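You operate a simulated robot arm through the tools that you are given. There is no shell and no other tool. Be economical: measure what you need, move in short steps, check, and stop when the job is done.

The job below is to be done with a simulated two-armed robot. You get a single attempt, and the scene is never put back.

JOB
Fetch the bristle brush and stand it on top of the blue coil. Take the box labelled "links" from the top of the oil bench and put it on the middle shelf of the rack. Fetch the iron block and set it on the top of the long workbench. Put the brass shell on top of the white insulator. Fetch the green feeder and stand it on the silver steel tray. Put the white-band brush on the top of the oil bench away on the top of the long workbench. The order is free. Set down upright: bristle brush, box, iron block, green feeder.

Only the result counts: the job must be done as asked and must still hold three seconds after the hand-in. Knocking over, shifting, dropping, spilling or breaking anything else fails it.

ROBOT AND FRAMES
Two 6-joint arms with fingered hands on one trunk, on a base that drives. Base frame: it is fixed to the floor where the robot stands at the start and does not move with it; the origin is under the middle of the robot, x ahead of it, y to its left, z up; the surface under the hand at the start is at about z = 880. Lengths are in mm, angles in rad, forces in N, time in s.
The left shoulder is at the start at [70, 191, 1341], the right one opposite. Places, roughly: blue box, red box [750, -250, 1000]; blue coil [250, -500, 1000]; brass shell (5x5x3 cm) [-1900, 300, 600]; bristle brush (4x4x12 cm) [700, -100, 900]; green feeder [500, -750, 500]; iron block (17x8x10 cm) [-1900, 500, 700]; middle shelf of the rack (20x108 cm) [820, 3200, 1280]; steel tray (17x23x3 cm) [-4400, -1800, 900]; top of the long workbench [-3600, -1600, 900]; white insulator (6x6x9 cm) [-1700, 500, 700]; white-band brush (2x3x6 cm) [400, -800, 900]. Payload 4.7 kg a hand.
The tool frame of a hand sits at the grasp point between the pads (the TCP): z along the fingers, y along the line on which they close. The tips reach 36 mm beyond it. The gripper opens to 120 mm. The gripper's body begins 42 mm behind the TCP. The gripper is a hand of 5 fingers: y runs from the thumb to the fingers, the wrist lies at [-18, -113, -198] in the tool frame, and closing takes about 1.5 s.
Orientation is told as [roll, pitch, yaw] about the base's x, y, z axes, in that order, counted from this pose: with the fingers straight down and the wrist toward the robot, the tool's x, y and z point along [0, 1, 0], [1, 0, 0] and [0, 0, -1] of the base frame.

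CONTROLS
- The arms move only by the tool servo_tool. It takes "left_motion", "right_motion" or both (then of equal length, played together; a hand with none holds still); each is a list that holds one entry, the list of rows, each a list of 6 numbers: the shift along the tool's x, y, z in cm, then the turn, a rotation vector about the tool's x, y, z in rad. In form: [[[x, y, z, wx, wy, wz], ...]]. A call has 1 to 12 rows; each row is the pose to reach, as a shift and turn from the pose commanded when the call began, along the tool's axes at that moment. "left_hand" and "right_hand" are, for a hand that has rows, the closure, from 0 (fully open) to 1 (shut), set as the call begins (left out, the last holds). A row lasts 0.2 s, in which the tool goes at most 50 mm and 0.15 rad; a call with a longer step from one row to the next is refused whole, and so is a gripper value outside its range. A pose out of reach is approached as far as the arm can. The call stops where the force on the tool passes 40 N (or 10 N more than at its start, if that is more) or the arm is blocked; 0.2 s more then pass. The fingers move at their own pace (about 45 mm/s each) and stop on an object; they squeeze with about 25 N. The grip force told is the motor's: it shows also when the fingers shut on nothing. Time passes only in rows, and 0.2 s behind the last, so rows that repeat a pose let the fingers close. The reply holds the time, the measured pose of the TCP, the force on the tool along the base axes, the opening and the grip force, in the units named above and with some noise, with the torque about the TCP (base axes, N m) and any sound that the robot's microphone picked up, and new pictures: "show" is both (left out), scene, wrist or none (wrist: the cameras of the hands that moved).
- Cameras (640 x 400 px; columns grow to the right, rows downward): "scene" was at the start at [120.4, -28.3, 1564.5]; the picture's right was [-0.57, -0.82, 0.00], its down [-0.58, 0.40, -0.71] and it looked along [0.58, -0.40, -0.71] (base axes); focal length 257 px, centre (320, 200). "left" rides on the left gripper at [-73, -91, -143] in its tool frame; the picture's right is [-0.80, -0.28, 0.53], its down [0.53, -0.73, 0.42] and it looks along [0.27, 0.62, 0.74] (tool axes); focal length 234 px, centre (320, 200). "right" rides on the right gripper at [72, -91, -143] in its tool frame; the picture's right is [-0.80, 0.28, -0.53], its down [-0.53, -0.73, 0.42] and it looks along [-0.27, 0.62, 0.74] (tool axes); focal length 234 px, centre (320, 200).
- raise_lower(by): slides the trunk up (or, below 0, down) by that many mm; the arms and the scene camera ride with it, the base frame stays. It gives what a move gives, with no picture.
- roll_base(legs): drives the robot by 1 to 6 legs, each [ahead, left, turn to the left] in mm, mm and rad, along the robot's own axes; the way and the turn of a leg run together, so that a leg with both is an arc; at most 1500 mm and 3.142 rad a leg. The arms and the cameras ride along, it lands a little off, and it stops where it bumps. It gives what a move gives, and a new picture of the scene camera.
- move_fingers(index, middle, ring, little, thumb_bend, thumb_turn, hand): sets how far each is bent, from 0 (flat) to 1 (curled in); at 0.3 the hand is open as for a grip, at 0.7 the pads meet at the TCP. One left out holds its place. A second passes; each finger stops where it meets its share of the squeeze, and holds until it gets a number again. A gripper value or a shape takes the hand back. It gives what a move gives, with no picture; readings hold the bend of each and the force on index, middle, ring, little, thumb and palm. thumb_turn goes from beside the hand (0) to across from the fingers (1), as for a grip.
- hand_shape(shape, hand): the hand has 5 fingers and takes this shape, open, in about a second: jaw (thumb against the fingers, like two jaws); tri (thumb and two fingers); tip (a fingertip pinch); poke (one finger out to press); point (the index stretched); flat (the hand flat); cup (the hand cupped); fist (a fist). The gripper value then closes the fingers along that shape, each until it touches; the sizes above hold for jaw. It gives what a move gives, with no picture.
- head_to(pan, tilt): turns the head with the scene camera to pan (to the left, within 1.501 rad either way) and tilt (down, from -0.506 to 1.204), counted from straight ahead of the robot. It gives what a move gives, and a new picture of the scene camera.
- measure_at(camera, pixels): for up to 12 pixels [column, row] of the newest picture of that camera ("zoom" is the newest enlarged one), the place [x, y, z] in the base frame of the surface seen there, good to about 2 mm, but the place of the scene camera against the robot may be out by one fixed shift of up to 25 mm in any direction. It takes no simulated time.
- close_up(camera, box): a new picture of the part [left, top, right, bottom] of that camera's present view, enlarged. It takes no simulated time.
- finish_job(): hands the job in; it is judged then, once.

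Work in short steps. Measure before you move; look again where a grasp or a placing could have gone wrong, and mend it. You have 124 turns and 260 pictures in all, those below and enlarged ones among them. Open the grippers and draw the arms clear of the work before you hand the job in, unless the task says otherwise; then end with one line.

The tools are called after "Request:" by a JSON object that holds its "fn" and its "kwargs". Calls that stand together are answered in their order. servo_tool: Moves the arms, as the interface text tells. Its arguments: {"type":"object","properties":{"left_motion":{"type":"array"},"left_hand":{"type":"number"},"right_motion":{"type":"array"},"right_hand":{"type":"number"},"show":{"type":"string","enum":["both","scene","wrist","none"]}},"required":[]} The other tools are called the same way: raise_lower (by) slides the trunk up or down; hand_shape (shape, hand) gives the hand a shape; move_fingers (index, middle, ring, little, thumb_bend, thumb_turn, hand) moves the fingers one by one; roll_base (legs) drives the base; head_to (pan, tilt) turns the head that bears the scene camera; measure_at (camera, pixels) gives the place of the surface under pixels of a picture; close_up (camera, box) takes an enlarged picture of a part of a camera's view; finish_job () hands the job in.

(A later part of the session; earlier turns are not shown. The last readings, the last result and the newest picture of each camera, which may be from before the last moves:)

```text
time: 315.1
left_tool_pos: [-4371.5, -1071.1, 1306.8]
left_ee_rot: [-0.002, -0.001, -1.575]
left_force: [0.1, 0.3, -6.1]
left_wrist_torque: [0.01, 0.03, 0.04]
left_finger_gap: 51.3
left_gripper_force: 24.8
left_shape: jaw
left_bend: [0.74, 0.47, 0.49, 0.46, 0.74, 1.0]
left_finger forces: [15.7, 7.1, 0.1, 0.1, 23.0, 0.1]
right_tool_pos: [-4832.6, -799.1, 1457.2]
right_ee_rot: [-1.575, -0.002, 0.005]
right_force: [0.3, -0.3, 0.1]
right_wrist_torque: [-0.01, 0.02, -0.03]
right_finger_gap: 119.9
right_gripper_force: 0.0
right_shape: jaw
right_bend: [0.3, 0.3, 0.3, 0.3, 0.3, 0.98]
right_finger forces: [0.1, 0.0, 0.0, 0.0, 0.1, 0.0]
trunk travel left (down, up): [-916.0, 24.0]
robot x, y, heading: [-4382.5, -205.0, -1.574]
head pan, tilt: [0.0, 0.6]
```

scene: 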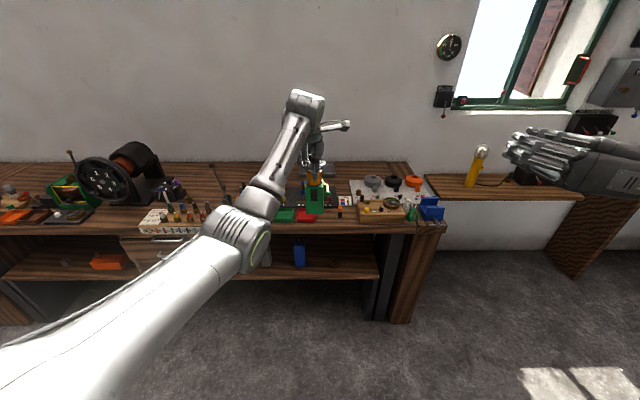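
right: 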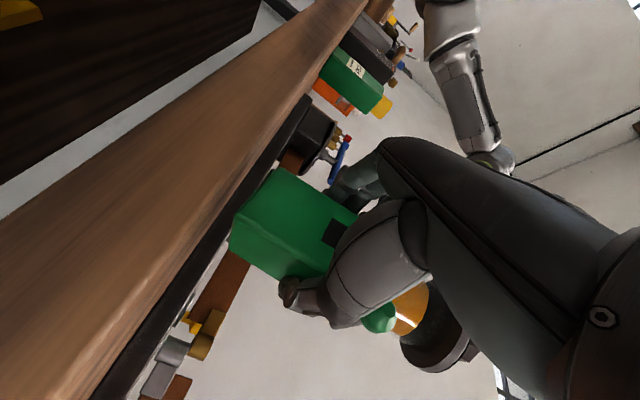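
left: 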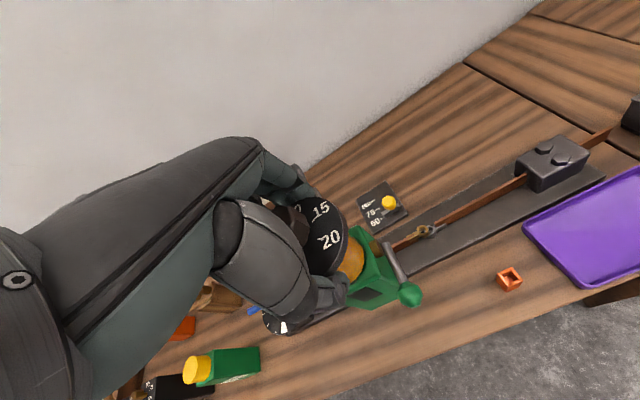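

Drive 757 mm ahead so the feeder is above the tray centre, then view.

Request:
{"fn": "roll_base", "kwargs": {"legs": [[757, 0, 0]]}}

Request:
{"fn": "servo_tool", "kwargs": {"left_motion": [[[0, 0, 3, 0, 0, 0], [0, 0, 7, 0, 0, 0], [0, 0, 11, 0, 0, 0]]], "show": "both"}}

Request:
{"fn": "measure_at", "kwargs": {"camera": "scene", "pixels": [[240, 230], [265, 200], [290, 150], [250, 255]]}}

```text
time: 319.1
left_tool_pos: [-4371.7, -1830.2, 1308.6]
left_ee_rot: [-0.003, 0.0, -1.572]
left_force: [-0.1, 0.7, -7.3]
left_wrist_torque: [0.0, -0.01, 0.01]
left_finger_gap: 51.1
left_gripper_force: 24.9
left_shape: jaw
left_bend: [0.74, 0.47, 0.49, 0.46, 0.74, 1.0]
left_finger forces: [15.7, 7.0, 0.0, 0.0, 23.0, 0.1]
right_tool_pos: [-4833.3, -1556.7, 1458.4]
right_ee_rot: [-1.575, -0.002, 0.005]
right_force: [0.7, 0.0, -0.2]
right_wrist_torque: [-0.03, -0.02, -0.02]
right_finger_gap: 119.6
right_gripper_force: 0.0
right_shape: jaw
right_bend: [0.3, 0.3, 0.3, 0.3, 0.3, 0.98]
right_finger forces: [0.0, 0.1, 0.0, 0.0, 0.0, 0.0]
trunk travel left (down, up): [-916.0, 24.0]
robot x, y, heading: [-4385.8, -969.0, -1.573]
head pan, tilt: [0.0, 0.6]
```

scene: 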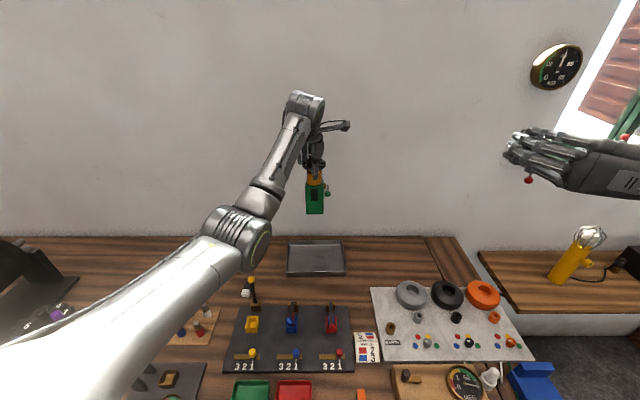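

```text
time: 319.9
left_tool_pos: [-4372.4, -1832.8, 1194.7]
left_ee_rot: [-0.004, -0.001, -1.573]
left_force: [0.2, -0.5, -5.7]
left_wrist_torque: [0.01, 0.0, 0.02]
left_finger_gap: 51.5
left_gripper_force: 24.9
left_shape: jaw
left_bend: [0.74, 0.47, 0.49, 0.46, 0.74, 1.0]
left_finger forces: [15.7, 7.3, 0.1, 0.0, 22.8, 0.0]
right_tool_pos: [-4832.8, -1559.0, 1456.8]
right_ee_rot: [-1.573, -0.002, 0.005]
right_force: [-0.6, -0.4, 0.2]
right_wrist_torque: [0.02, -0.01, -0.01]
right_finger_gap: 119.8
right_gripper_force: 0.0
right_shape: jaw
right_bend: [0.3, 0.3, 0.3, 0.3, 0.3, 0.98]
right_finger forces: [0.1, 0.0, 0.0, 0.0, 0.0, 0.1]
trunk travel left (down, up): [-916.0, 24.0]
robot x, y, heading: [-4382.7, -966.1, -1.575]
head pan, tilt: [0.0, 0.6]
```

scene: 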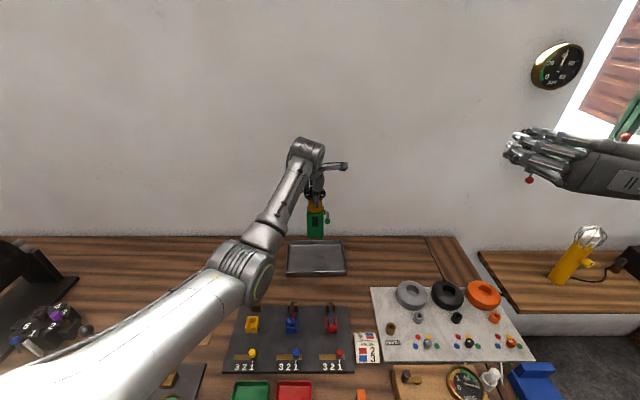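
left: 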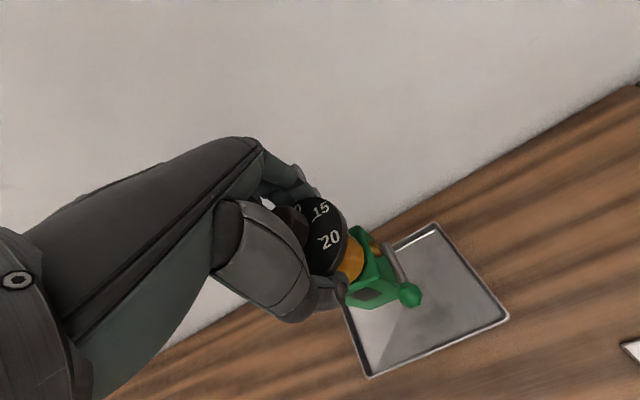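

```text
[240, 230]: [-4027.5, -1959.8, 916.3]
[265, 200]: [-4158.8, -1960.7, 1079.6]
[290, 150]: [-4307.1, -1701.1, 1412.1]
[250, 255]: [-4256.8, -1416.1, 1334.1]
```

Aligned over the tray. Lower to just above contact and then gently touch.

Request:
{"fn": "servo_tool", "kwargs": {"left_motion": [[[0, -0.3, 4, 0, 0, 0], [0, -0.3, 8, 0, 0, 0], [0, -0.3, 11, 0, 0, 0], [0, -0.3, 12.5, 0, 0, 0], [0, -0.3, 12.9, 0, 0, 0]]], "show": "none"}}

Request:
{"fn": "servo_tool", "kwargs": {"left_motion": [[[0, 0, 0.2, 0, 0, 0], [0, 0, 0.35, 0, 0, 0]]], "show": "both"}}

```text
time: 321.1
left_tool_pos: [-4371.6, -1827.3, 1066.8]
left_ee_rot: [-0.003, 0.0, -1.573]
left_force: [0.2, -0.3, -6.4]
left_wrist_torque: [0.04, 0.0, 0.0]
left_finger_gap: 51.1
left_gripper_force: 24.4
left_shape: jaw
left_bend: [0.74, 0.47, 0.49, 0.46, 0.74, 1.0]
left_finger forces: [15.7, 7.2, 0.1, 0.0, 23.0, 0.0]
right_tool_pos: [-4833.3, -1558.9, 1456.7]
right_ee_rot: [-1.573, -0.004, 0.007]
right_force: [0.2, 0.2, 0.4]
right_wrist_torque: [0.02, 0.0, -0.04]
right_finger_gap: 119.4
right_gripper_force: 0.0
right_shape: jaw
right_bend: [0.3, 0.3, 0.3, 0.3, 0.3, 0.98]
right_finger forces: [0.1, 0.0, 0.0, 0.1, 0.0, 0.0]
trunk travel left (down, up): [-916.0, 24.0]
robot x, y, heading: [-4382.4, -968.3, -1.571]
head pan, tilt: [0.0, 0.6]
```

```text
time: 321.8
left_tool_pos: [-4371.1, -1827.7, 1063.7]
left_ee_rot: [-0.004, 0.001, -1.573]
left_force: [0.3, -0.5, -6.4]
left_wrist_torque: [0.0, 0.01, 0.0]
left_finger_gap: 51.1
left_gripper_force: 25.3
left_shape: jaw
left_bend: [0.74, 0.47, 0.49, 0.46, 0.74, 1.0]
left_finger forces: [15.7, 7.2, 0.1, 0.0, 23.0, 0.1]
right_tool_pos: [-4833.0, -1560.1, 1457.4]
right_ee_rot: [-1.575, -0.004, 0.005]
right_force: [-0.7, 0.3, 0.7]
right_wrist_torque: [0.03, 0.0, -0.01]
right_finger_gap: 119.8
right_gripper_force: 0.1
right_shape: jaw
right_bend: [0.3, 0.3, 0.3, 0.3, 0.3, 0.98]
right_finger forces: [0.0, 0.0, 0.0, 0.1, 0.0, 0.0]
trunk travel left (down, up): [-916.0, 24.0]
robot x, y, heading: [-4385.5, -968.9, -1.575]
head pan, tilt: [0.0, 0.6]
```

scene: 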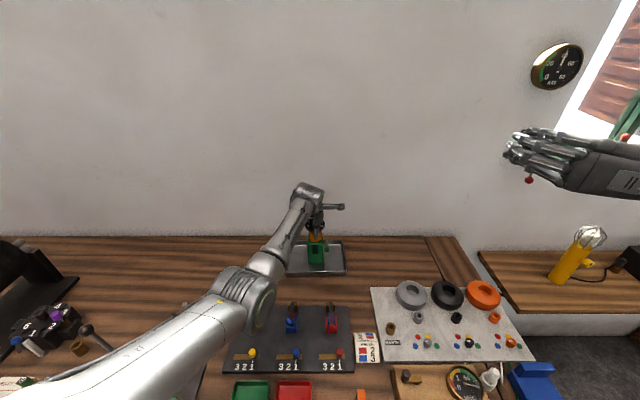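
left: 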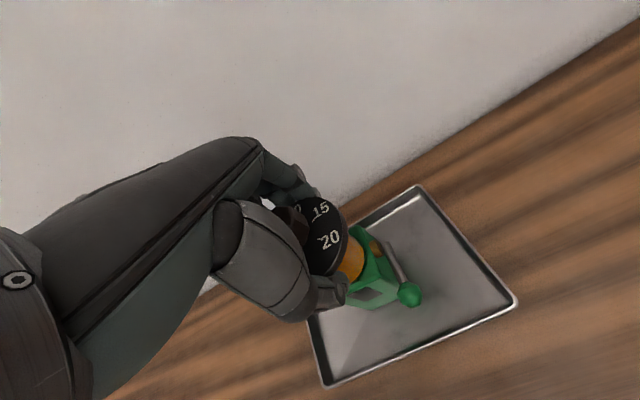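

Still hanging (−6.4 N). A few more millimetres.

Request:
{"fn": "servo_tool", "kwargs": {"left_motion": [[[0, 0, 0.1, 0, 0, 0], [0, 0, 0.2, 0, 0, 0]]], "show": "none"}}

Request:
{"fn": "servo_tool", "kwargs": {"left_motion": [[[0, 0, 0.1, 0, 0, 0], [0, 0, 0.2, 0, 0, 0]]], "show": "none"}}

```text
time: 322.4
left_tool_pos: [-4371.4, -1826.9, 1062.2]
left_ee_rot: [-0.005, 0.0, -1.574]
left_force: [0.7, 0.3, -5.5]
left_wrist_torque: [0.01, -0.01, 0.01]
left_finger_gap: 51.2
left_gripper_force: 25.0
left_shape: jaw
left_bend: [0.74, 0.47, 0.49, 0.46, 0.74, 1.0]
left_finger forces: [15.6, 7.1, 0.0, 0.0, 23.0, 0.0]
right_tool_pos: [-4833.4, -1557.8, 1457.4]
right_ee_rot: [-1.574, -0.004, 0.006]
right_force: [0.7, 0.8, 0.5]
right_wrist_torque: [0.02, -0.01, -0.02]
right_finger_gap: 119.7
right_gripper_force: 0.1
right_shape: jaw
right_bend: [0.3, 0.3, 0.3, 0.3, 0.3, 0.98]
right_finger forces: [0.1, 0.0, 0.0, 0.0, 0.0, 0.0]
trunk travel left (down, up): [-916.0, 24.0]
robot x, y, heading: [-4385.3, -965.7, -1.575]
head pan, tilt: [0.0, 0.6]
```

```text
time: 322.9
left_tool_pos: [-4372.8, -1826.9, 1062.5]
left_ee_rot: [-0.003, -0.006, -1.572]
left_force: [-1.0, 0.1, 0.4]
left_wrist_torque: [-0.06, -0.04, -0.03]
left_finger_gap: 51.5
left_gripper_force: 25.1
left_shape: jaw
left_bend: [0.75, 0.47, 0.49, 0.46, 0.74, 1.0]
left_finger forces: [15.4, 7.2, 0.0, 0.0, 23.5, 0.0]
right_tool_pos: [-4833.1, -1556.8, 1458.0]
right_ee_rot: [-1.575, -0.004, 0.005]
right_force: [0.8, -0.3, 0.3]
right_wrist_torque: [0.01, 0.01, -0.01]
right_finger_gap: 119.5
right_gripper_force: 0.1
right_shape: jaw
right_bend: [0.3, 0.3, 0.3, 0.3, 0.3, 0.98]
right_finger forces: [0.0, 0.0, 0.1, 0.0, 0.0, 0.0]
trunk travel left (down, up): [-916.0, 24.0]
robot x, y, heading: [-4385.2, -965.2, -1.577]
head pan, tilt: [0.0, 0.6]
```

Weight is now on the tray. Release, rise 200 mm, and check.

Request:
{"fn": "servo_tool", "kwargs": {"left_motion": [[[0, 0, 0, 0, 0, 0], [0, 0, 0, 0, 0, 0], [0, 0, 0, 0, 0, 0], [0, 0, 0, 0, 0, 0], [0, 0, 0, 0, 0, 0], [0, 0, 0, 0, 0, 0], [0, 0, -2, 0, 0, 0], [0, 0, -6, 0, 0, 0], [0, 0, -10, 0, 0, 0], [0, 0, -14, 0, 0, 0], [0, 0, -18, 0, 0, 0], [0, 0, -22, 0, 0, 0]]], "left_hand": 0, "show": "both"}}

```text
time: 325.6
left_tool_pos: [-4371.2, -1824.7, 1279.5]
left_ee_rot: [-0.002, 0.001, -1.573]
left_force: [0.1, 1.7, 0.7]
left_wrist_torque: [-0.03, -0.02, 0.0]
left_finger_gap: 119.7
left_gripper_force: 0.1
left_shape: jaw
left_bend: [0.3, 0.3, 0.3, 0.3, 0.3, 0.98]
left_finger forces: [0.0, 0.1, 0.1, 0.1, 0.0, 0.0]
right_tool_pos: [-4834.1, -1556.5, 1460.5]
right_ee_rot: [-1.576, -0.006, 0.004]
right_force: [0.2, -0.6, 0.4]
right_wrist_torque: [-0.02, 0.0, 0.0]
right_finger_gap: 119.6
right_gripper_force: 0.0
right_shape: jaw
right_bend: [0.3, 0.3, 0.3, 0.3, 0.3, 0.98]
right_finger forces: [0.1, 0.1, 0.0, 0.0, 0.0, 0.1]
trunk travel left (down, up): [-916.0, 24.0]
robot x, y, heading: [-4383.9, -966.5, -1.567]
head pan, tilt: [0.0, 0.6]
```

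scene: 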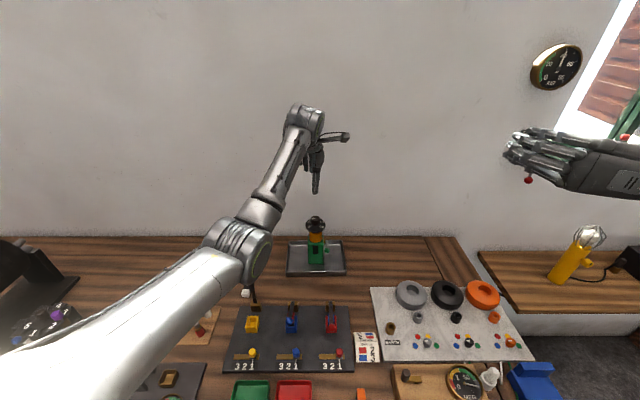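
left: 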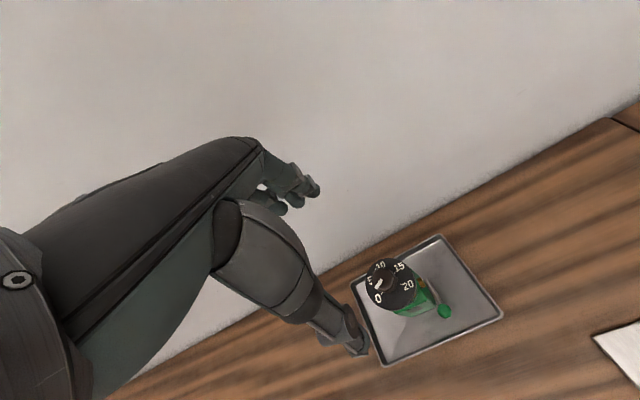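

Feeder stands in the tray. Drive back to the trolley, facing it, with the left hand over its front part.

Request:
{"fn": "roll_base", "kwargs": {"legs": [[-760, 0, 0], [0, 1500, 0], [0, 965, 0], [0, 0, 3.141], [-340, 0, 0]]}}

Request:
{"fn": "head_to", "kwargs": {"pan": 0.0, "tilt": 0.7}}

Request:
{"fn": "servo_tool", "kwargs": {"left_motion": [[[0, 0, 0, 0, 0, 0]]], "show": "wrist"}}

```text
time: 350.8
left_tool_pos: [-1928.2, 298.2, 1277.1]
left_ee_rot: [-0.002, 0.004, 1.566]
left_force: [0.0, 0.5, -0.8]
left_wrist_torque: [-0.02, 0.02, 0.01]
left_finger_gap: 119.4
left_gripper_force: 0.2
left_shape: jaw
left_bend: [0.3, 0.3, 0.3, 0.3, 0.3, 0.98]
left_finger forces: [0.0, 0.0, 0.0, 0.0, 0.1, 0.0]
right_tool_pos: [-1465.3, 29.7, 1455.4]
right_ee_rot: [-1.573, -0.004, -3.137]
right_force: [0.9, 1.0, -0.1]
right_wrist_torque: [0.0, -0.04, -0.03]
right_finger_gap: 119.6
right_gripper_force: 0.1
right_shape: jaw
right_bend: [0.3, 0.3, 0.3, 0.3, 0.3, 0.98]
right_finger forces: [0.0, 0.0, 0.0, 0.0, 0.0, 0.0]
trunk travel left (down, up): [-916.0, 24.0]
robot x, y, heading: [-1915.1, -560.9, 1.568]
head pan, tilt: [0.0, 0.6]
```

scene: 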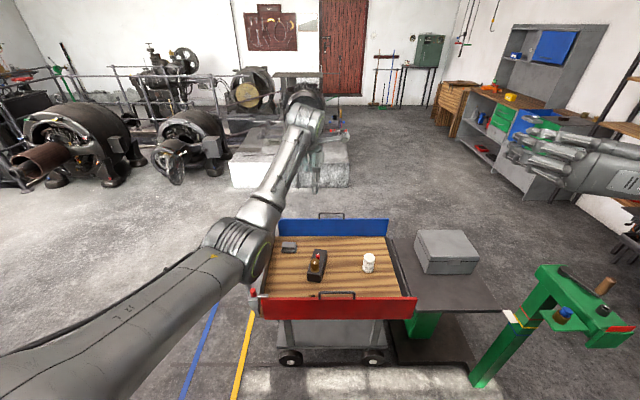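

```text
time: 351.5
left_tool_pos: [-1927.5, 297.1, 1278.7]
left_ee_rot: [-0.002, 0.0, 1.567]
left_force: [0.6, -1.6, 0.6]
left_wrist_torque: [-0.01, -0.02, -0.02]
left_finger_gap: 119.8
left_gripper_force: 0.0
left_shape: jaw
left_bend: [0.3, 0.3, 0.3, 0.3, 0.3, 0.98]
left_finger forces: [0.0, 0.1, 0.0, 0.0, 0.0, 0.0]
right_tool_pos: [-1467.2, 28.0, 1458.4]
right_ee_rot: [-1.576, -0.002, -3.136]
right_force: [-0.1, 0.1, 0.0]
right_wrist_torque: [-0.02, 0.0, -0.01]
right_finger_gap: 119.5
right_gripper_force: 0.1
right_shape: jaw
right_bend: [0.3, 0.3, 0.3, 0.3, 0.3, 0.98]
right_finger forces: [0.0, 0.0, 0.0, 0.0, 0.0, 0.1]
trunk travel left (down, up): [-916.0, 24.0]
robot x, y, heading: [-1914.2, -560.0, 1.57]
head pan, tilt: [0.0, 0.7]
```

scene: 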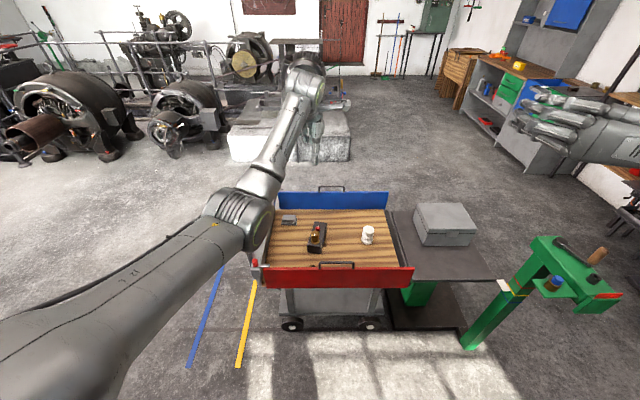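

```text
time: 351.9
left_tool_pos: [-1927.0, 295.8, 1279.0]
left_ee_rot: [-0.004, 0.0, 1.566]
left_force: [-0.4, -0.1, 0.2]
left_wrist_torque: [0.0, 0.0, -0.01]
left_finger_gap: 119.5
left_gripper_force: 0.1
left_shape: jaw
left_bend: [0.3, 0.3, 0.3, 0.3, 0.3, 0.98]
left_finger forces: [0.0, 0.1, 0.1, 0.0, 0.1, 0.0]
right_tool_pos: [-1465.0, 27.7, 1457.7]
right_ee_rot: [-1.576, -0.004, -3.136]
right_force: [0.5, 0.1, 0.2]
right_wrist_torque: [0.03, -0.02, 0.02]
right_finger_gap: 119.5
right_gripper_force: 0.1
right_shape: jaw
right_bend: [0.3, 0.3, 0.3, 0.3, 0.3, 0.98]
right_finger forces: [0.0, 0.0, 0.0, 0.0, 0.0, 0.0]
trunk travel left (down, up): [-916.0, 24.0]
robot x, y, heading: [-1916.1, -562.5, 1.566]
head pan, tilt: [0.0, 0.7]
```

left: 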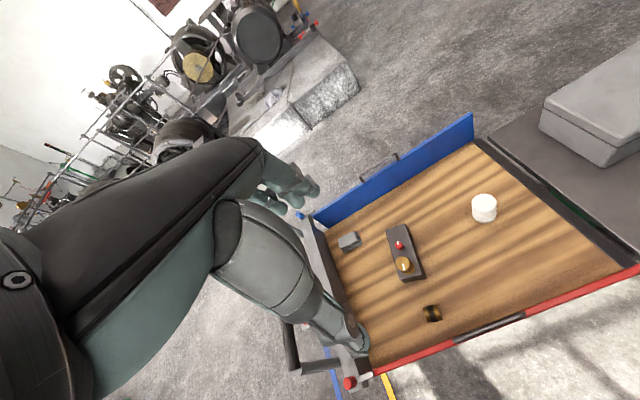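

Shell at (432,313), block (405,250), insulator (484,207). Zoom and measure.

Request:
{"fn": "close_up", "kwargs": {"camera": "left", "box": [370, 190, 530, 340]}}

Request:
{"fn": "measure_at", "kwargs": {"camera": "left", "pixels": [[432, 308], [427, 314], [438, 312], [432, 320], [450, 340], [484, 201], [484, 212], [388, 230], [408, 225], [406, 278], [424, 275], [405, 262]]}}

```text
2.67 times, centred on (450, 265) of left
```

zoom: 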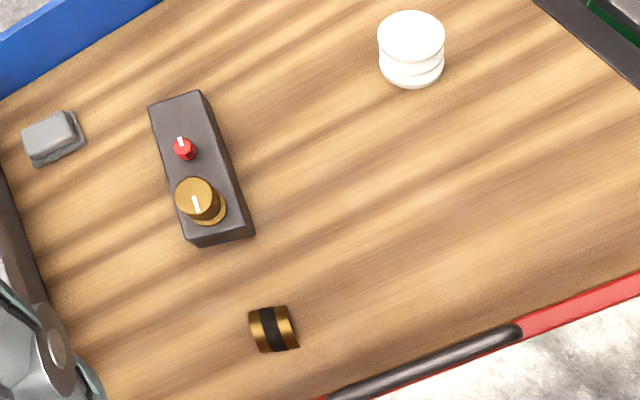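

```text
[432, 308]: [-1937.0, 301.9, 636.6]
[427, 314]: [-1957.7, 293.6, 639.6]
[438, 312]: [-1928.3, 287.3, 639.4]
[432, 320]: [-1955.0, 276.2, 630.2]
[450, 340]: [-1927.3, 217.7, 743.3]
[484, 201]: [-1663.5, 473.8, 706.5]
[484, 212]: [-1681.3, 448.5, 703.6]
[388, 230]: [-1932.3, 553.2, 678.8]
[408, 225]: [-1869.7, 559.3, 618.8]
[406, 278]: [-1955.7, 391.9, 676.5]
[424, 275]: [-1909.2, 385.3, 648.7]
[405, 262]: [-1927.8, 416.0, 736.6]
```

The front wall would obstruct the thumb from this side; from the trolley's left side (heading 0) the hand closes along x for shell and block. I drive there and hover over the shell.

Request:
{"fn": "roll_base", "kwargs": {"legs": [[0, 885, 0], [0, 0, -1.566], [0, 839, 0]]}}

Request:
{"fn": "servo_tool", "kwargs": {"left_motion": [[[0, 0, 4, 0, 0, 0.1], [0, 0, 8, 0, 0, 0.2], [0, 0, 12, 0, 0, 0.22], [0, 0, 16, 0, 0, 0.22], [0, 0, 20, 0, 0, 0.22], [0, 0, 24, 0, 0, 0.22], [0, 0, 28, 0, 0, 0.22]]], "left_hand": 0.2, "show": "both"}}

```text
time: 364.6
left_tool_pos: [-1945.5, 300.6, 1279.3]
left_ee_rot: [-0.003, 0.0, 0.008]
left_force: [0.4, -0.4, -0.3]
left_wrist_torque: [-0.03, 0.02, -0.01]
left_finger_gap: 119.8
left_gripper_force: 0.0
left_shape: jaw
left_bend: [0.3, 0.3, 0.3, 0.3, 0.3, 0.98]
left_finger forces: [0.0, 0.1, 0.0, 0.0, 0.0, 0.1]
right_tool_pos: [-2209.2, -163.1, 1458.4]
right_ee_rot: [-1.577, -0.002, 1.585]
right_force: [-0.1, -0.8, 0.3]
right_wrist_torque: [-0.01, 0.01, 0.02]
right_finger_gap: 119.7
right_gripper_force: 0.0
right_shape: jaw
right_bend: [0.3, 0.3, 0.3, 0.3, 0.3, 0.98]
right_finger forces: [0.0, 0.1, 0.0, 0.0, 0.0, 0.0]
trunk travel left (down, up): [-916.0, 24.0]
robot x, y, heading: [-2800.9, 277.9, 0.007]
head pan, tilt: [0.0, 0.7]
```

scene: 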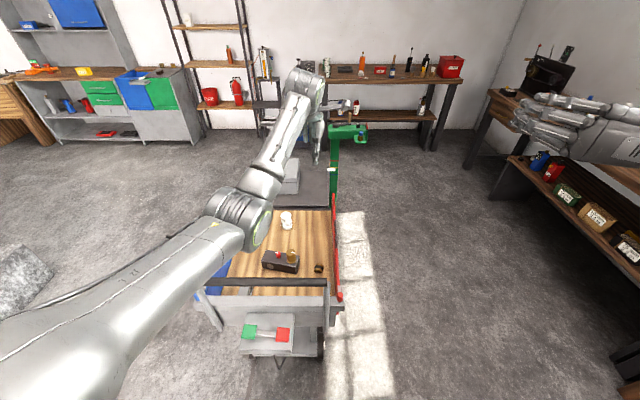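

```text
time: 366.2
left_tool_pos: [-1943.5, 302.6, 999.5]
left_ee_rot: [-0.003, -0.003, -0.214]
left_force: [-0.7, -1.3, -0.2]
left_wrist_torque: [0.0, 0.04, 0.0]
left_finger_gap: 96.2
left_gripper_force: 0.2
left_shape: jaw
left_bend: [0.26, 0.34, 0.32, 0.33, 0.52, 0.99]
left_finger forces: [0.0, 0.1, 0.0, 0.0, 0.0, 0.0]
right_tool_pos: [-2209.4, -160.5, 1457.1]
right_ee_rot: [-1.575, -0.003, 1.584]
right_force: [0.0, 0.2, 0.5]
right_wrist_torque: [0.02, -0.01, 0.01]
right_finger_gap: 119.6
right_gripper_force: 0.0
right_shape: jaw
right_bend: [0.3, 0.3, 0.3, 0.3, 0.3, 0.98]
right_finger forces: [0.0, 0.1, 0.0, 0.0, 0.0, 0.0]
trunk travel left (down, up): [-916.0, 24.0]
robot x, y, heading: [-2804.1, 279.7, 0.008]
head pan, tilt: [0.0, 0.7]
```

scene: 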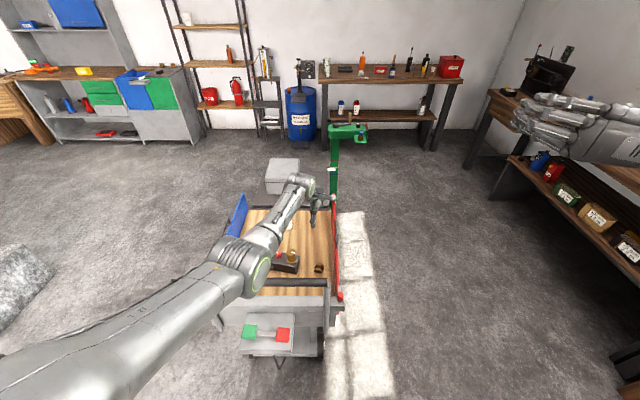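
left: 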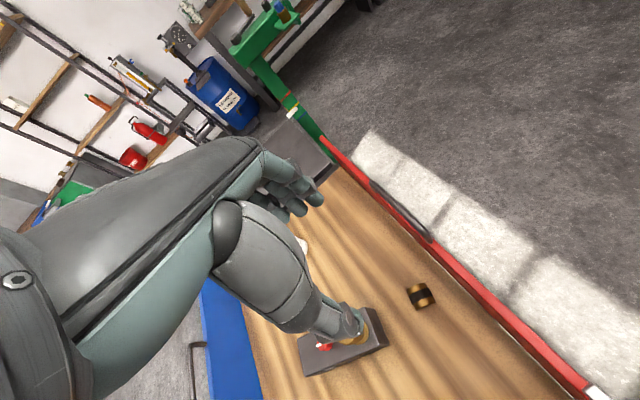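

Measure the shell, block and insulator precisely from here.

Request:
{"fn": "close_up", "kwargs": {"camera": "left", "box": [290, 240, 450, 390]}}

Request:
{"fn": "measure_at", "kwargs": {"camera": "left", "pixels": [[420, 295], [412, 288], [424, 284], [434, 299], [416, 309], [302, 340], [308, 374], [386, 345], [372, 312], [324, 347], [362, 330], [301, 246]]}}

```text
2.67 times, centred on (370, 315) of left
```

zoom: 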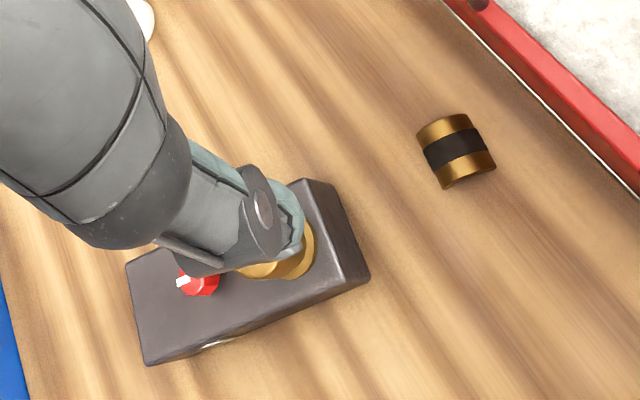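

```text
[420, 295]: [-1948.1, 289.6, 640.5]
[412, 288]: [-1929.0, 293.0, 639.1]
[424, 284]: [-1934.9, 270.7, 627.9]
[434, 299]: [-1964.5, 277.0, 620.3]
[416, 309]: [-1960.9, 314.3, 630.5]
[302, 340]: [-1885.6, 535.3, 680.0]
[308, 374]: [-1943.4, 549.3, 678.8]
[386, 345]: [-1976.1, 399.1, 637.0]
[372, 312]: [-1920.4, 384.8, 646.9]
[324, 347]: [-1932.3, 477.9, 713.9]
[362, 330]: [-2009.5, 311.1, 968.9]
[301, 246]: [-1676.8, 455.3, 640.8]
```

Shell centre (−1948,290), top 641, deck 618. Lower trunk 250 mm, align and descend to TCP z≈658, then close on its ends.

Request:
{"fn": "raise_lower", "kwargs": {"by": -250}}

Request:
{"fn": "servo_tool", "kwargs": {"left_motion": [[[-0.7, -0.1, 3, 0, 0, 0.01], [-1.3, -0.2, 6, 0, 0, 0.02], [-1.3, -0.2, 8, 0, 0, 0.02], [-1.3, -0.2, 9.1, 0, 0, 0.02], [-1.3, -0.2, 9.1, 0, 0, 0.02]]], "show": "wrist"}}

Request:
{"fn": "servo_tool", "kwargs": {"left_motion": [[[0, 0, 0, 0, 0, 0], [0, 0, 0, 0, 0, 0], [0, 0, 0, 0, 0, 0], [0, 0, 0, 0, 0, 0], [0, 0, 0, 0, 0, 0], [0, 0, 0, 0, 0, 0], [0, 0, 0, 0, 0, 0]]], "left_hand": 1, "show": "wrist"}}

```text
time: 368.8
left_tool_pos: [-1932.7, 300.5, 821.1]
left_ee_rot: [0.019, -0.09, -0.221]
left_force: [-0.1, -0.5, -0.1]
left_wrist_torque: [0.0, 0.02, -0.01]
left_finger_gap: 95.9
left_gripper_force: 0.0
left_shape: jaw
left_bend: [0.26, 0.34, 0.32, 0.33, 0.52, 0.99]
left_finger forces: [0.0, 0.0, 0.0, 0.1, 0.0, 0.1]
right_tool_pos: [-2229.2, -160.7, 1223.6]
right_ee_rot: [-1.596, -0.002, 1.586]
right_force: [0.0, 0.8, 0.5]
right_wrist_torque: [0.0, 0.01, -0.02]
right_finger_gap: 119.3
right_gripper_force: 0.2
right_shape: jaw
right_bend: [0.3, 0.3, 0.3, 0.3, 0.3, 0.98]
right_finger forces: [0.1, 0.0, 0.0, 0.0, 0.1, 0.0]
trunk travel left (down, up): [-666.0, 274.0]
robot x, y, heading: [-2802.5, 280.8, 0.01]
head pan, tilt: [0.0, 0.7]
```

```text
time: 370.2
left_tool_pos: [-1906.9, 296.3, 770.2]
left_ee_rot: [0.035, -0.132, -0.244]
left_force: [0.9, -0.2, -0.2]
left_wrist_torque: [0.0, 0.02, 0.0]
left_finger_gap: 96.3
left_gripper_force: 0.1
left_shape: jaw
left_bend: [0.26, 0.34, 0.32, 0.33, 0.52, 0.99]
left_finger forces: [0.1, 0.0, 0.0, 0.0, 0.1, 0.0]
left hand out of reach, approached as far as the arm can: row 2, 3, 4, 5
right_tool_pos: [-2216.2, -160.6, 1209.6]
right_ee_rot: [-1.584, -0.004, 1.589]
right_force: [1.1, 0.3, -0.4]
right_wrist_torque: [0.03, -0.02, 0.04]
right_finger_gap: 119.7
right_gripper_force: 0.1
right_shape: jaw
right_bend: [0.3, 0.3, 0.3, 0.3, 0.3, 0.98]
right_finger forces: [0.1, 0.1, 0.1, 0.1, 0.0, 0.1]
trunk travel left (down, up): [-666.0, 274.0]
robot x, y, heading: [-2803.5, 281.0, 0.009]
head pan, tilt: [0.0, 0.7]
stopped in row 5 (left hand): the arm was blocked; the commanded pose is now the measured one
```

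left: 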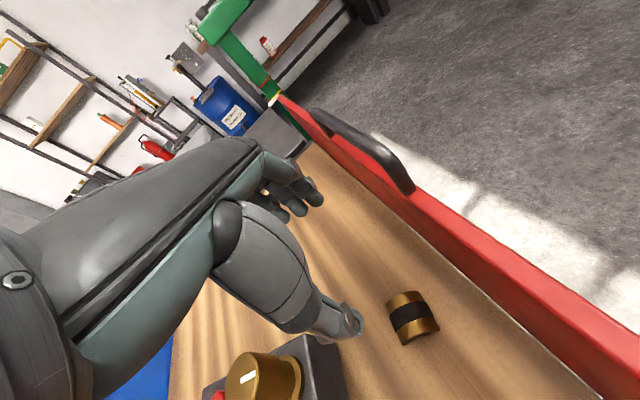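

```text
time: 371.8
left_tool_pos: [-1910.0, 294.7, 767.5]
left_ee_rot: [0.033, -0.127, -0.246]
left_force: [-0.1, 0.2, 0.2]
left_wrist_torque: [0.0, -0.02, 0.0]
left_finger_gap: 0.1
left_gripper_force: 25.4
left_shape: jaw
left_bend: [0.7, 0.7, 0.7, 0.7, 0.52, 1.0]
left_finger forces: [0.0, 0.0, 0.0, 0.0, 0.0, 0.0]
right_tool_pos: [-2217.8, -159.1, 1212.8]
right_ee_rot: [-1.582, -0.002, 1.585]
right_force: [0.7, 0.4, -0.4]
right_wrist_torque: [0.01, 0.0, -0.01]
right_finger_gap: 119.7
right_gripper_force: 0.1
right_shape: jaw
right_bend: [0.3, 0.3, 0.3, 0.3, 0.3, 0.98]
right_finger forces: [0.1, 0.0, 0.0, 0.0, 0.1, 0.0]
trunk travel left (down, up): [-666.0, 274.0]
robot x, y, heading: [-2807.0, 282.9, 0.002]
head pan, tilt: [0.0, 0.7]
```

left: 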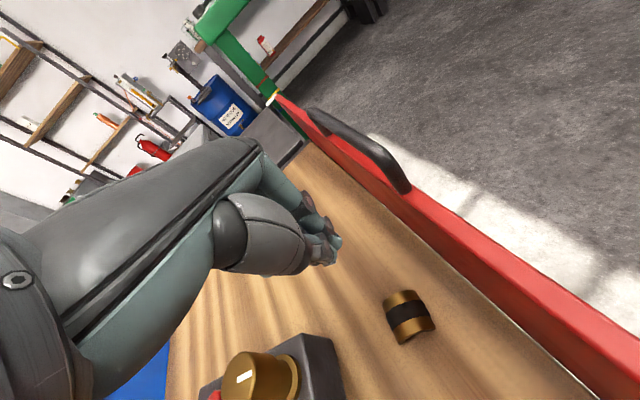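

The arm met resistance (forearm on the trolley's end panel). I raise the trunk at once and look.

Request:
{"fn": "raise_lower", "kwargs": {"by": 200}}

Request:
{"fn": "head_to", "kwargs": {"pan": 0.15, "tilt": 0.8}}

Request:
{"fn": "close_up", "kwargs": {"camera": "scene", "box": [180, 120, 460, 400]}}

Request:
{"fn": "measure_at", "kwargs": {"camera": "left", "pixels": [[409, 316]]}}

```text
time: 374.0
left_tool_pos: [-1908.1, 295.6, 951.3]
left_ee_rot: [0.027, -0.107, -0.245]
left_force: [-0.3, 0.8, -1.1]
left_wrist_torque: [0.01, -0.01, 0.0]
left_finger_gap: 0.0
left_gripper_force: 25.3
left_shape: jaw
left_bend: [0.7, 0.7, 0.7, 0.7, 0.52, 1.0]
left_finger forces: [0.1, 0.0, 0.0, 0.0, 0.1, 0.0]
right_tool_pos: [-2209.0, -160.6, 1407.3]
right_ee_rot: [-1.577, -0.002, 1.586]
right_force: [-0.2, -0.7, -0.3]
right_wrist_torque: [0.02, 0.02, -0.01]
right_finger_gap: 120.1
right_gripper_force: 0.1
right_shape: jaw
right_bend: [0.3, 0.3, 0.3, 0.3, 0.3, 0.98]
right_finger forces: [0.0, 0.1, 0.1, 0.0, 0.0, 0.1]
trunk travel left (down, up): [-866.0, 74.0]
robot x, y, heading: [-2798.3, 283.0, 0.003]
head pan, tilt: [0.0, 0.7]
```

```text
time: 374.7
left_tool_pos: [-1908.7, 296.3, 952.3]
left_ee_rot: [0.025, -0.107, -0.244]
left_force: [0.0, -0.4, -0.6]
left_wrist_torque: [0.0, 0.04, 0.0]
left_finger_gap: 0.0
left_gripper_force: 24.8
left_shape: jaw
left_bend: [0.7, 0.7, 0.7, 0.7, 0.52, 1.0]
left_finger forces: [0.0, 0.1, 0.1, 0.1, 0.0, 0.1]
right_tool_pos: [-2208.2, -161.2, 1408.6]
right_ee_rot: [-1.577, -0.003, 1.587]
right_force: [0.6, -0.8, 0.2]
right_wrist_torque: [-0.02, -0.02, 0.01]
right_finger_gap: 119.7
right_gripper_force: 0.1
right_shape: jaw
right_bend: [0.3, 0.3, 0.3, 0.3, 0.3, 0.98]
right_finger forces: [0.0, 0.0, 0.0, 0.0, 0.1, 0.0]
trunk travel left (down, up): [-866.0, 74.0]
robot x, y, heading: [-2803.3, 282.4, 0.005]
head pan, tilt: [0.15, 0.799]
```

scene: 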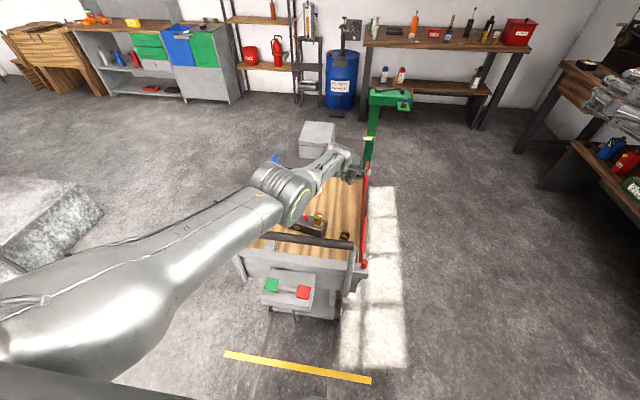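

```text
1.43 times, centred on (320, 260) of scene
```

zoom: 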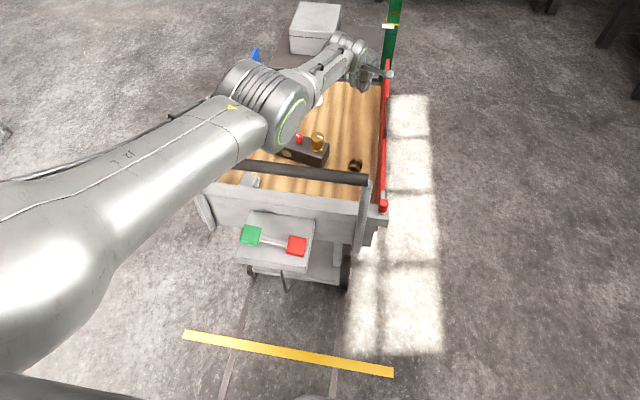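

```text
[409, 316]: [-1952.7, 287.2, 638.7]
```

Measure the push-handle bar and confirm the trolley hasn't moved.

Request:
{"fn": "measure_at", "kwargs": {"camera": "zoom", "pixels": [[300, 171], [360, 181], [362, 225], [383, 205], [355, 166], [318, 142], [325, 100], [365, 180]]}}

Request:
{"fn": "servo_tool", "kwargs": {"left_motion": [[[0, 0, -4, 0, 0, 0], [0, 0, -8, 0, 0, 0], [0, 0, -12, 0, 0, 0]]], "left_hand": 0.2, "show": "wrist"}}

```text
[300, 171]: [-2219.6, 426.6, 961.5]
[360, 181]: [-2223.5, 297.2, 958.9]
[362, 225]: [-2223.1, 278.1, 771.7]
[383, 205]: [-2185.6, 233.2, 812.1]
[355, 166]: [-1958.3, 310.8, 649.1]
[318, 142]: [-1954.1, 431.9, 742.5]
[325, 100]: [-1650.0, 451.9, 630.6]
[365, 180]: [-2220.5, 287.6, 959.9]
```

```text
time: 375.5
left_tool_pos: [-1922.3, 295.1, 1070.3]
left_ee_rot: [0.029, -0.109, -0.245]
left_force: [-0.2, 0.0, 0.5]
left_wrist_torque: [-0.02, -0.01, 0.01]
left_finger_gap: 96.0
left_gripper_force: 0.0
left_shape: jaw
left_bend: [0.26, 0.34, 0.32, 0.33, 0.52, 0.99]
left_finger forces: [0.1, 0.1, 0.0, 0.1, 0.0, 0.0]
right_tool_pos: [-2209.3, -161.3, 1408.0]
right_ee_rot: [-1.577, -0.002, 1.587]
right_force: [0.5, 0.9, 0.3]
right_wrist_torque: [0.01, -0.02, 0.0]
right_finger_gap: 119.7
right_gripper_force: 0.1
right_shape: jaw
right_bend: [0.3, 0.3, 0.3, 0.3, 0.3, 0.98]
right_finger forces: [0.0, 0.0, 0.0, 0.0, 0.0, 0.1]
trunk travel left (down, up): [-866.0, 74.0]
robot x, y, heading: [-2804.4, 284.0, 0.009]
head pan, tilt: [0.15, 0.799]
```

left: 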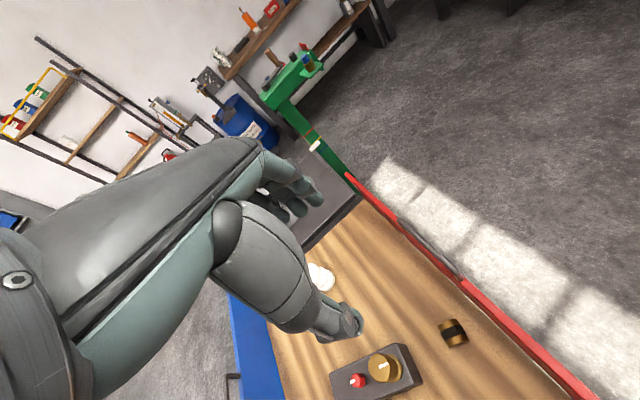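

The front approach with a sideways-closing hand is needed. The right arm is already in an elbow-out pose with closing axis sideways; I test pitching the right hand down in place.

Request:
{"fn": "servo_tool", "kwargs": {"right_motion": [[[0, 0, 0, 0, 0.14, 0], [0, 0, 0, 0, 0.28, 0], [0, 0, 0, 0, 0.42, 0], [0, 0, 0, 0, 0.56, 0], [0, 0, 0, 0, 0.7, 0], [0, 0, 0, 0, 0.84, 0], [0, 0, 0, 0, 0.98, 0], [0, 0, 0, 0, 1.12, 0], [0, 0, 0, 0, 1.26, 0], [0, 0, 0, 0, 1.4, 0], [0, 0, 0, 0, 1.5, 0], [0, 0, 0, 0, 1.5, 0]]], "show": "none"}}

Request:
{"fn": "measure_at", "kwargs": {"camera": "left", "pixels": [[453, 333], [360, 380], [384, 368], [334, 379], [417, 383], [318, 276]]}}

Request:
{"fn": "head_to", "kwargs": {"pan": -0.6, "tilt": 0.5}}

```text
time: 378.1
left_tool_pos: [-1921.0, 294.1, 1070.8]
left_ee_rot: [0.028, -0.109, -0.244]
left_force: [0.5, -0.8, 0.7]
left_wrist_torque: [0.07, 0.02, -0.03]
left_finger_gap: 96.0
left_gripper_force: 0.0
left_shape: jaw
left_bend: [0.26, 0.34, 0.32, 0.33, 0.52, 0.99]
left_finger forces: [0.0, 0.0, 0.0, 0.0, 0.0, 0.0]
right_tool_pos: [-2388.5, -77.2, 1143.8]
right_ee_rot: [-0.26, -0.009, 1.527]
right_force: [0.1, -0.7, -0.5]
right_wrist_torque: [-0.02, 0.04, 0.01]
right_finger_gap: 119.8
right_gripper_force: 0.0
right_shape: jaw
right_bend: [0.3, 0.3, 0.3, 0.3, 0.3, 0.97]
right_finger forces: [0.0, 0.0, 0.0, 0.0, 0.0, 0.0]
right hand out of reach, approached as far as the arm can: row 1, 2, 3, 4, 5, 6, 7, 8, 9, 10, 11, 12
trunk travel left (down, up): [-866.0, 74.0]
robot x, y, heading: [-2805.4, 283.5, 0.011]
head pan, tilt: [0.15, 0.799]
```

```text
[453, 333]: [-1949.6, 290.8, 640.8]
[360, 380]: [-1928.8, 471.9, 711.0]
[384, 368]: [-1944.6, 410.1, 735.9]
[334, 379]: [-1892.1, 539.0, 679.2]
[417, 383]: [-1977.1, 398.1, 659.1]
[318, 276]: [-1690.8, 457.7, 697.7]
```

```text
time: 379.2
left_tool_pos: [-1922.3, 296.6, 1070.6]
left_ee_rot: [0.026, -0.11, -0.244]
left_force: [-0.1, -0.1, -0.5]
left_wrist_torque: [0.03, -0.01, -0.01]
left_finger_gap: 96.2
left_gripper_force: 0.1
left_shape: jaw
left_bend: [0.26, 0.34, 0.32, 0.33, 0.52, 0.99]
left_finger forces: [0.1, 0.0, 0.0, 0.0, 0.0, 0.0]
right_tool_pos: [-2389.3, -76.2, 1145.4]
right_ee_rot: [-0.265, -0.009, 1.528]
right_force: [0.1, -0.2, 0.4]
right_wrist_torque: [0.02, -0.01, -0.03]
right_finger_gap: 120.0
right_gripper_force: 0.1
right_shape: jaw
right_bend: [0.3, 0.3, 0.3, 0.3, 0.3, 0.97]
right_finger forces: [0.1, 0.0, 0.0, 0.0, 0.1, 0.1]
trunk travel left (down, up): [-866.0, 74.0]
robot x, y, heading: [-2803.9, 277.0, 0.008]
head pan, tilt: [-0.6, 0.499]
```

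scene: 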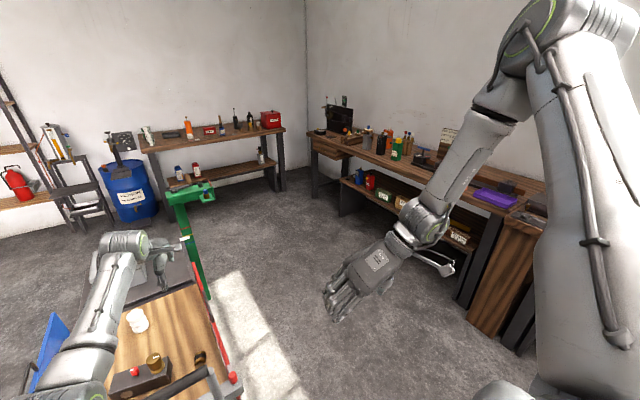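

The trolley is unmoved, and the right hand is now near-vertical with elbow up – ideal. I finish its tilt and extend it forward, while raising the left hand out of the way (pitched forward, up and left).

Request:
{"fn": "servo_tool", "kwargs": {"right_motion": [[[-0.8, 0, 0.2, 0, 0.03, 0], [-1.6, 0, 0.4, 0, 0.06, 0], [-2.4, 0, 0.6, 0, 0.09, 0], [-3.2, 0, 0.9, 0, 0.12, 0], [-4, 0, 1.1, 0, 0.15, 0], [-4.8, 0, 1.3, 0, 0.18, 0], [-5.6, 0, 1.5, 0, 0.21, 0], [-6.5, 0, 1.7, 0, 0.24, 0], [-7.3, 0, 1.9, 0, 0.26, 0], [-8.1, 0, 2.2, 0, 0.26, 0], [-9, 0, 2.4, 0, 0.26, 0], [-9.7, 0, 2.6, 0, 0.26, 0]]], "left_motion": [[[1.25, 0, -4.7, -0.1, 0, 0], [2.5, 0, -9.4, -0.2, 0, 0], [3.75, 0, -14.1, -0.3, 0, 0], [5, 0, -18.8, -0.4, 0, 0], [6.25, 0, -23.5, -0.5, 0, 0], [7.5, 0, -28.2, -0.6, 0, 0], [8.75, 0, -32.9, -0.7, 0, 0], [10, 0, -37.6, -0.8, 0, 0], [11.25, 0, -42.3, -0.9, 0, 0], [12.5, 0, -47, -1, 0, 0], [13.75, 0, -51.7, -1.08, 0, 0], [15, 0, -56.4, -1.15, 0, 0]]], "show": "none"}}

```text
time: 381.8
left_tool_pos: [-1949.6, 441.0, 1635.6]
left_ee_rot: [0.084, -1.262, -0.322]
left_force: [-0.1, 0.6, 0.2]
left_wrist_torque: [0.02, 0.05, -0.02]
left_finger_gap: 96.1
left_gripper_force: 0.0
left_shape: jaw
left_bend: [0.26, 0.34, 0.32, 0.33, 0.52, 0.99]
left_finger forces: [0.1, 0.0, 0.0, 0.1, 0.0, 0.0]
right_tool_pos: [-2457.5, -79.2, 1098.9]
right_ee_rot: [-0.081, -0.007, 1.5]
right_force: [-0.7, 0.4, 0.0]
right_wrist_torque: [-0.02, 0.01, -0.01]
right_finger_gap: 120.0
right_gripper_force: 0.1
right_shape: jaw
right_bend: [0.3, 0.3, 0.3, 0.3, 0.3, 0.98]
right_finger forces: [0.0, 0.1, 0.0, 0.0, 0.0, 0.0]
right hand out of reach, approached as far as the arm can: row 1, 2, 3, 4, 5, 6, 7, 8, 9, 10, 11, 12
trunk travel left (down, up): [-866.0, 74.0]
robot x, y, heading: [-2800.0, 280.8, 0.01]
head pan, tilt: [-0.6, 0.499]
```

Better plan: from the trolley's left end with the trunk high and a nearly straight left arm, the forearm clears the 949 mm handle bar. I raise the trunk, bring the left hand down to hover, and shift the base.

Request:
{"fn": "raise_lower", "kwargs": {"by": 60}}

Request:
{"fn": "servo_tool", "kwargs": {"left_motion": [[[0, -4.75, 0.73, 0.105, -0.006, 0.004], [0, -9.5, 1.45, 0.21, -0.012, 0.009], [0, -14.2, 2.2, 0.315, -0.018, 0.013], [0, -19, 2.9, 0.42, -0.024, 0.018], [0.1, -23.8, 3.6, 0.526, -0.03, 0.022], [0.1, -28.5, 4.35, 0.631, -0.036, 0.027], [0.1, -33.2, 5.1, 0.736, -0.042, 0.031], [0.1, -38, 5.8, 0.841, -0.048, 0.035], [0.1, -42.8, 6.5, 0.946, -0.054, 0.04], [0.2, -47.5, 7.25, 1.051, -0.06, 0.044], [0.2, -52.2, 8, 1.156, -0.066, 0.049], [0.2, -57, 8.7, 1.262, -0.073, 0.053]]], "left_hand": 0.2, "show": "none"}}

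Request:
{"fn": "roll_base", "kwargs": {"legs": [[80, -185, -0.01]]}}

Request:
{"fn": "servo_tool", "kwargs": {"left_motion": [[[0, 0, 0, 0, 0, 0]]], "show": "wrist"}}

```text
time: 382.8
left_tool_pos: [-1949.0, 441.2, 1694.6]
left_ee_rot: [0.087, -1.255, -0.325]
left_force: [0.0, 0.7, -0.4]
left_wrist_torque: [-0.01, 0.0, -0.02]
left_finger_gap: 96.0
left_gripper_force: 0.1
left_shape: jaw
left_bend: [0.26, 0.34, 0.32, 0.33, 0.52, 0.99]
left_finger forces: [0.0, 0.0, 0.0, 0.1, 0.0, 0.0]
right_tool_pos: [-2455.2, -79.1, 1159.4]
right_ee_rot: [-0.078, -0.008, 1.499]
right_force: [0.5, -0.3, -0.2]
right_wrist_torque: [-0.02, 0.06, 0.01]
right_finger_gap: 120.1
right_gripper_force: 0.1
right_shape: jaw
right_bend: [0.3, 0.3, 0.3, 0.3, 0.3, 0.98]
right_finger forces: [0.0, 0.0, 0.0, 0.1, 0.0, 0.0]
trunk travel left (down, up): [-926.0, 14.0]
robot x, y, heading: [-2799.4, 280.6, 0.004]
head pan, tilt: [-0.6, 0.499]
```

```text
time: 385.4
left_tool_pos: [-2032.3, 478.3, 1125.9]
left_ee_rot: [0.001, 0.006, -0.323]
left_force: [0.1, 0.6, 0.5]
left_wrist_torque: [-0.02, 0.0, -0.03]
left_finger_gap: 96.3
left_gripper_force: 0.0
left_shape: jaw
left_bend: [0.26, 0.34, 0.32, 0.33, 0.52, 0.99]
left_finger forces: [0.0, 0.0, 0.0, 0.1, 0.0, 0.1]
right_tool_pos: [-2455.4, -78.8, 1158.6]
right_ee_rot: [-0.08, -0.009, 1.498]
right_force: [0.5, 0.1, 1.0]
right_wrist_torque: [0.01, 0.0, -0.02]
right_finger_gap: 120.0
right_gripper_force: 0.0
right_shape: jaw
right_bend: [0.3, 0.3, 0.3, 0.3, 0.3, 0.98]
right_finger forces: [0.0, 0.0, 0.0, 0.0, 0.1, 0.0]
trunk travel left (down, up): [-926.0, 14.0]
robot x, y, heading: [-2798.9, 281.3, 0.008]
head pan, tilt: [-0.6, 0.499]
```

```text
time: 387.0
left_tool_pos: [-1954.0, 289.0, 1127.8]
left_ee_rot: [-0.002, 0.005, -0.331]
left_force: [-0.1, 1.3, 0.5]
left_wrist_torque: [0.02, -0.03, 0.01]
left_finger_gap: 95.9
left_gripper_force: 0.2
left_shape: jaw
left_bend: [0.26, 0.34, 0.32, 0.33, 0.52, 0.99]
left_finger forces: [0.0, 0.1, 0.0, 0.1, 0.1, 0.0]
right_tool_pos: [-2382.3, -264.9, 1161.1]
right_ee_rot: [-0.083, -0.005, 1.488]
right_force: [0.2, 0.8, 0.2]
right_wrist_torque: [-0.02, -0.02, -0.01]
right_finger_gap: 119.8
right_gripper_force: 0.1
right_shape: jaw
right_bend: [0.3, 0.3, 0.3, 0.3, 0.3, 0.98]
right_finger forces: [0.0, 0.1, 0.0, 0.1, 0.1, 0.1]
trunk travel left (down, up): [-926.0, 14.0]
robot x, y, heading: [-2721.3, 95.6, -0.007]
head pan, tilt: [-0.6, 0.499]
```

scene: 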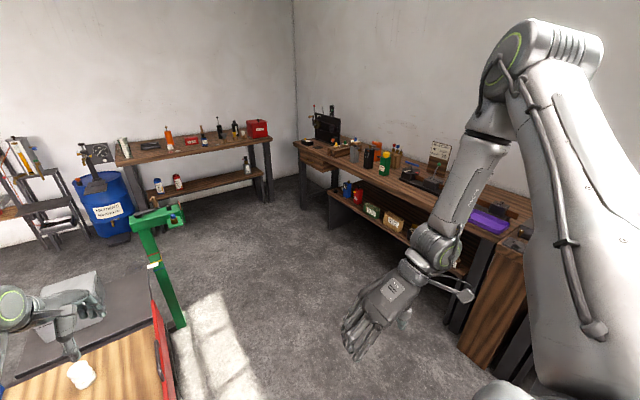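

```text
time: 387.4
left_tool_pos: [-1952.4, 285.1, 1127.5]
left_ee_rot: [0.002, 0.004, -0.332]
left_force: [0.1, 0.0, -0.8]
left_wrist_torque: [0.02, -0.01, 0.02]
left_finger_gap: 96.5
left_gripper_force: 0.1
left_shape: jaw
left_bend: [0.26, 0.34, 0.32, 0.33, 0.52, 0.99]
left_finger forces: [0.0, 0.0, 0.0, 0.1, 0.0, 0.1]
right_tool_pos: [-2380.3, -268.6, 1160.2]
right_ee_rot: [-0.082, -0.009, 1.488]
right_force: [-0.1, -0.4, -0.6]
right_wrist_torque: [-0.01, -0.02, -0.03]
right_finger_gap: 119.9
right_gripper_force: 0.1
right_shape: jaw
right_bend: [0.3, 0.3, 0.3, 0.3, 0.3, 0.98]
right_finger forces: [0.0, 0.0, 0.0, 0.1, 0.0, 0.0]
trunk travel left (down, up): [-926.0, 14.0]
robot x, y, heading: [-2717.7, 95.3, -0.002]
head pan, tilt: [-0.6, 0.499]
```

left: 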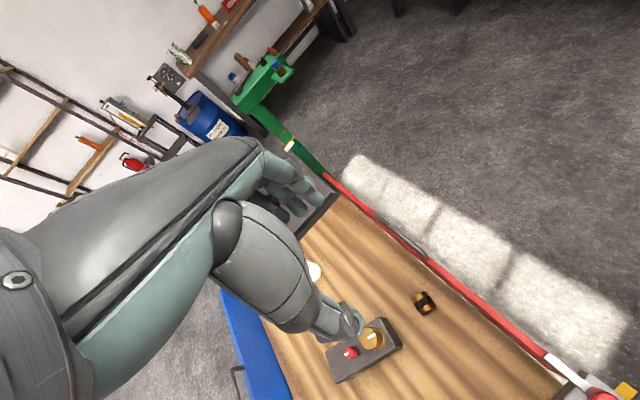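

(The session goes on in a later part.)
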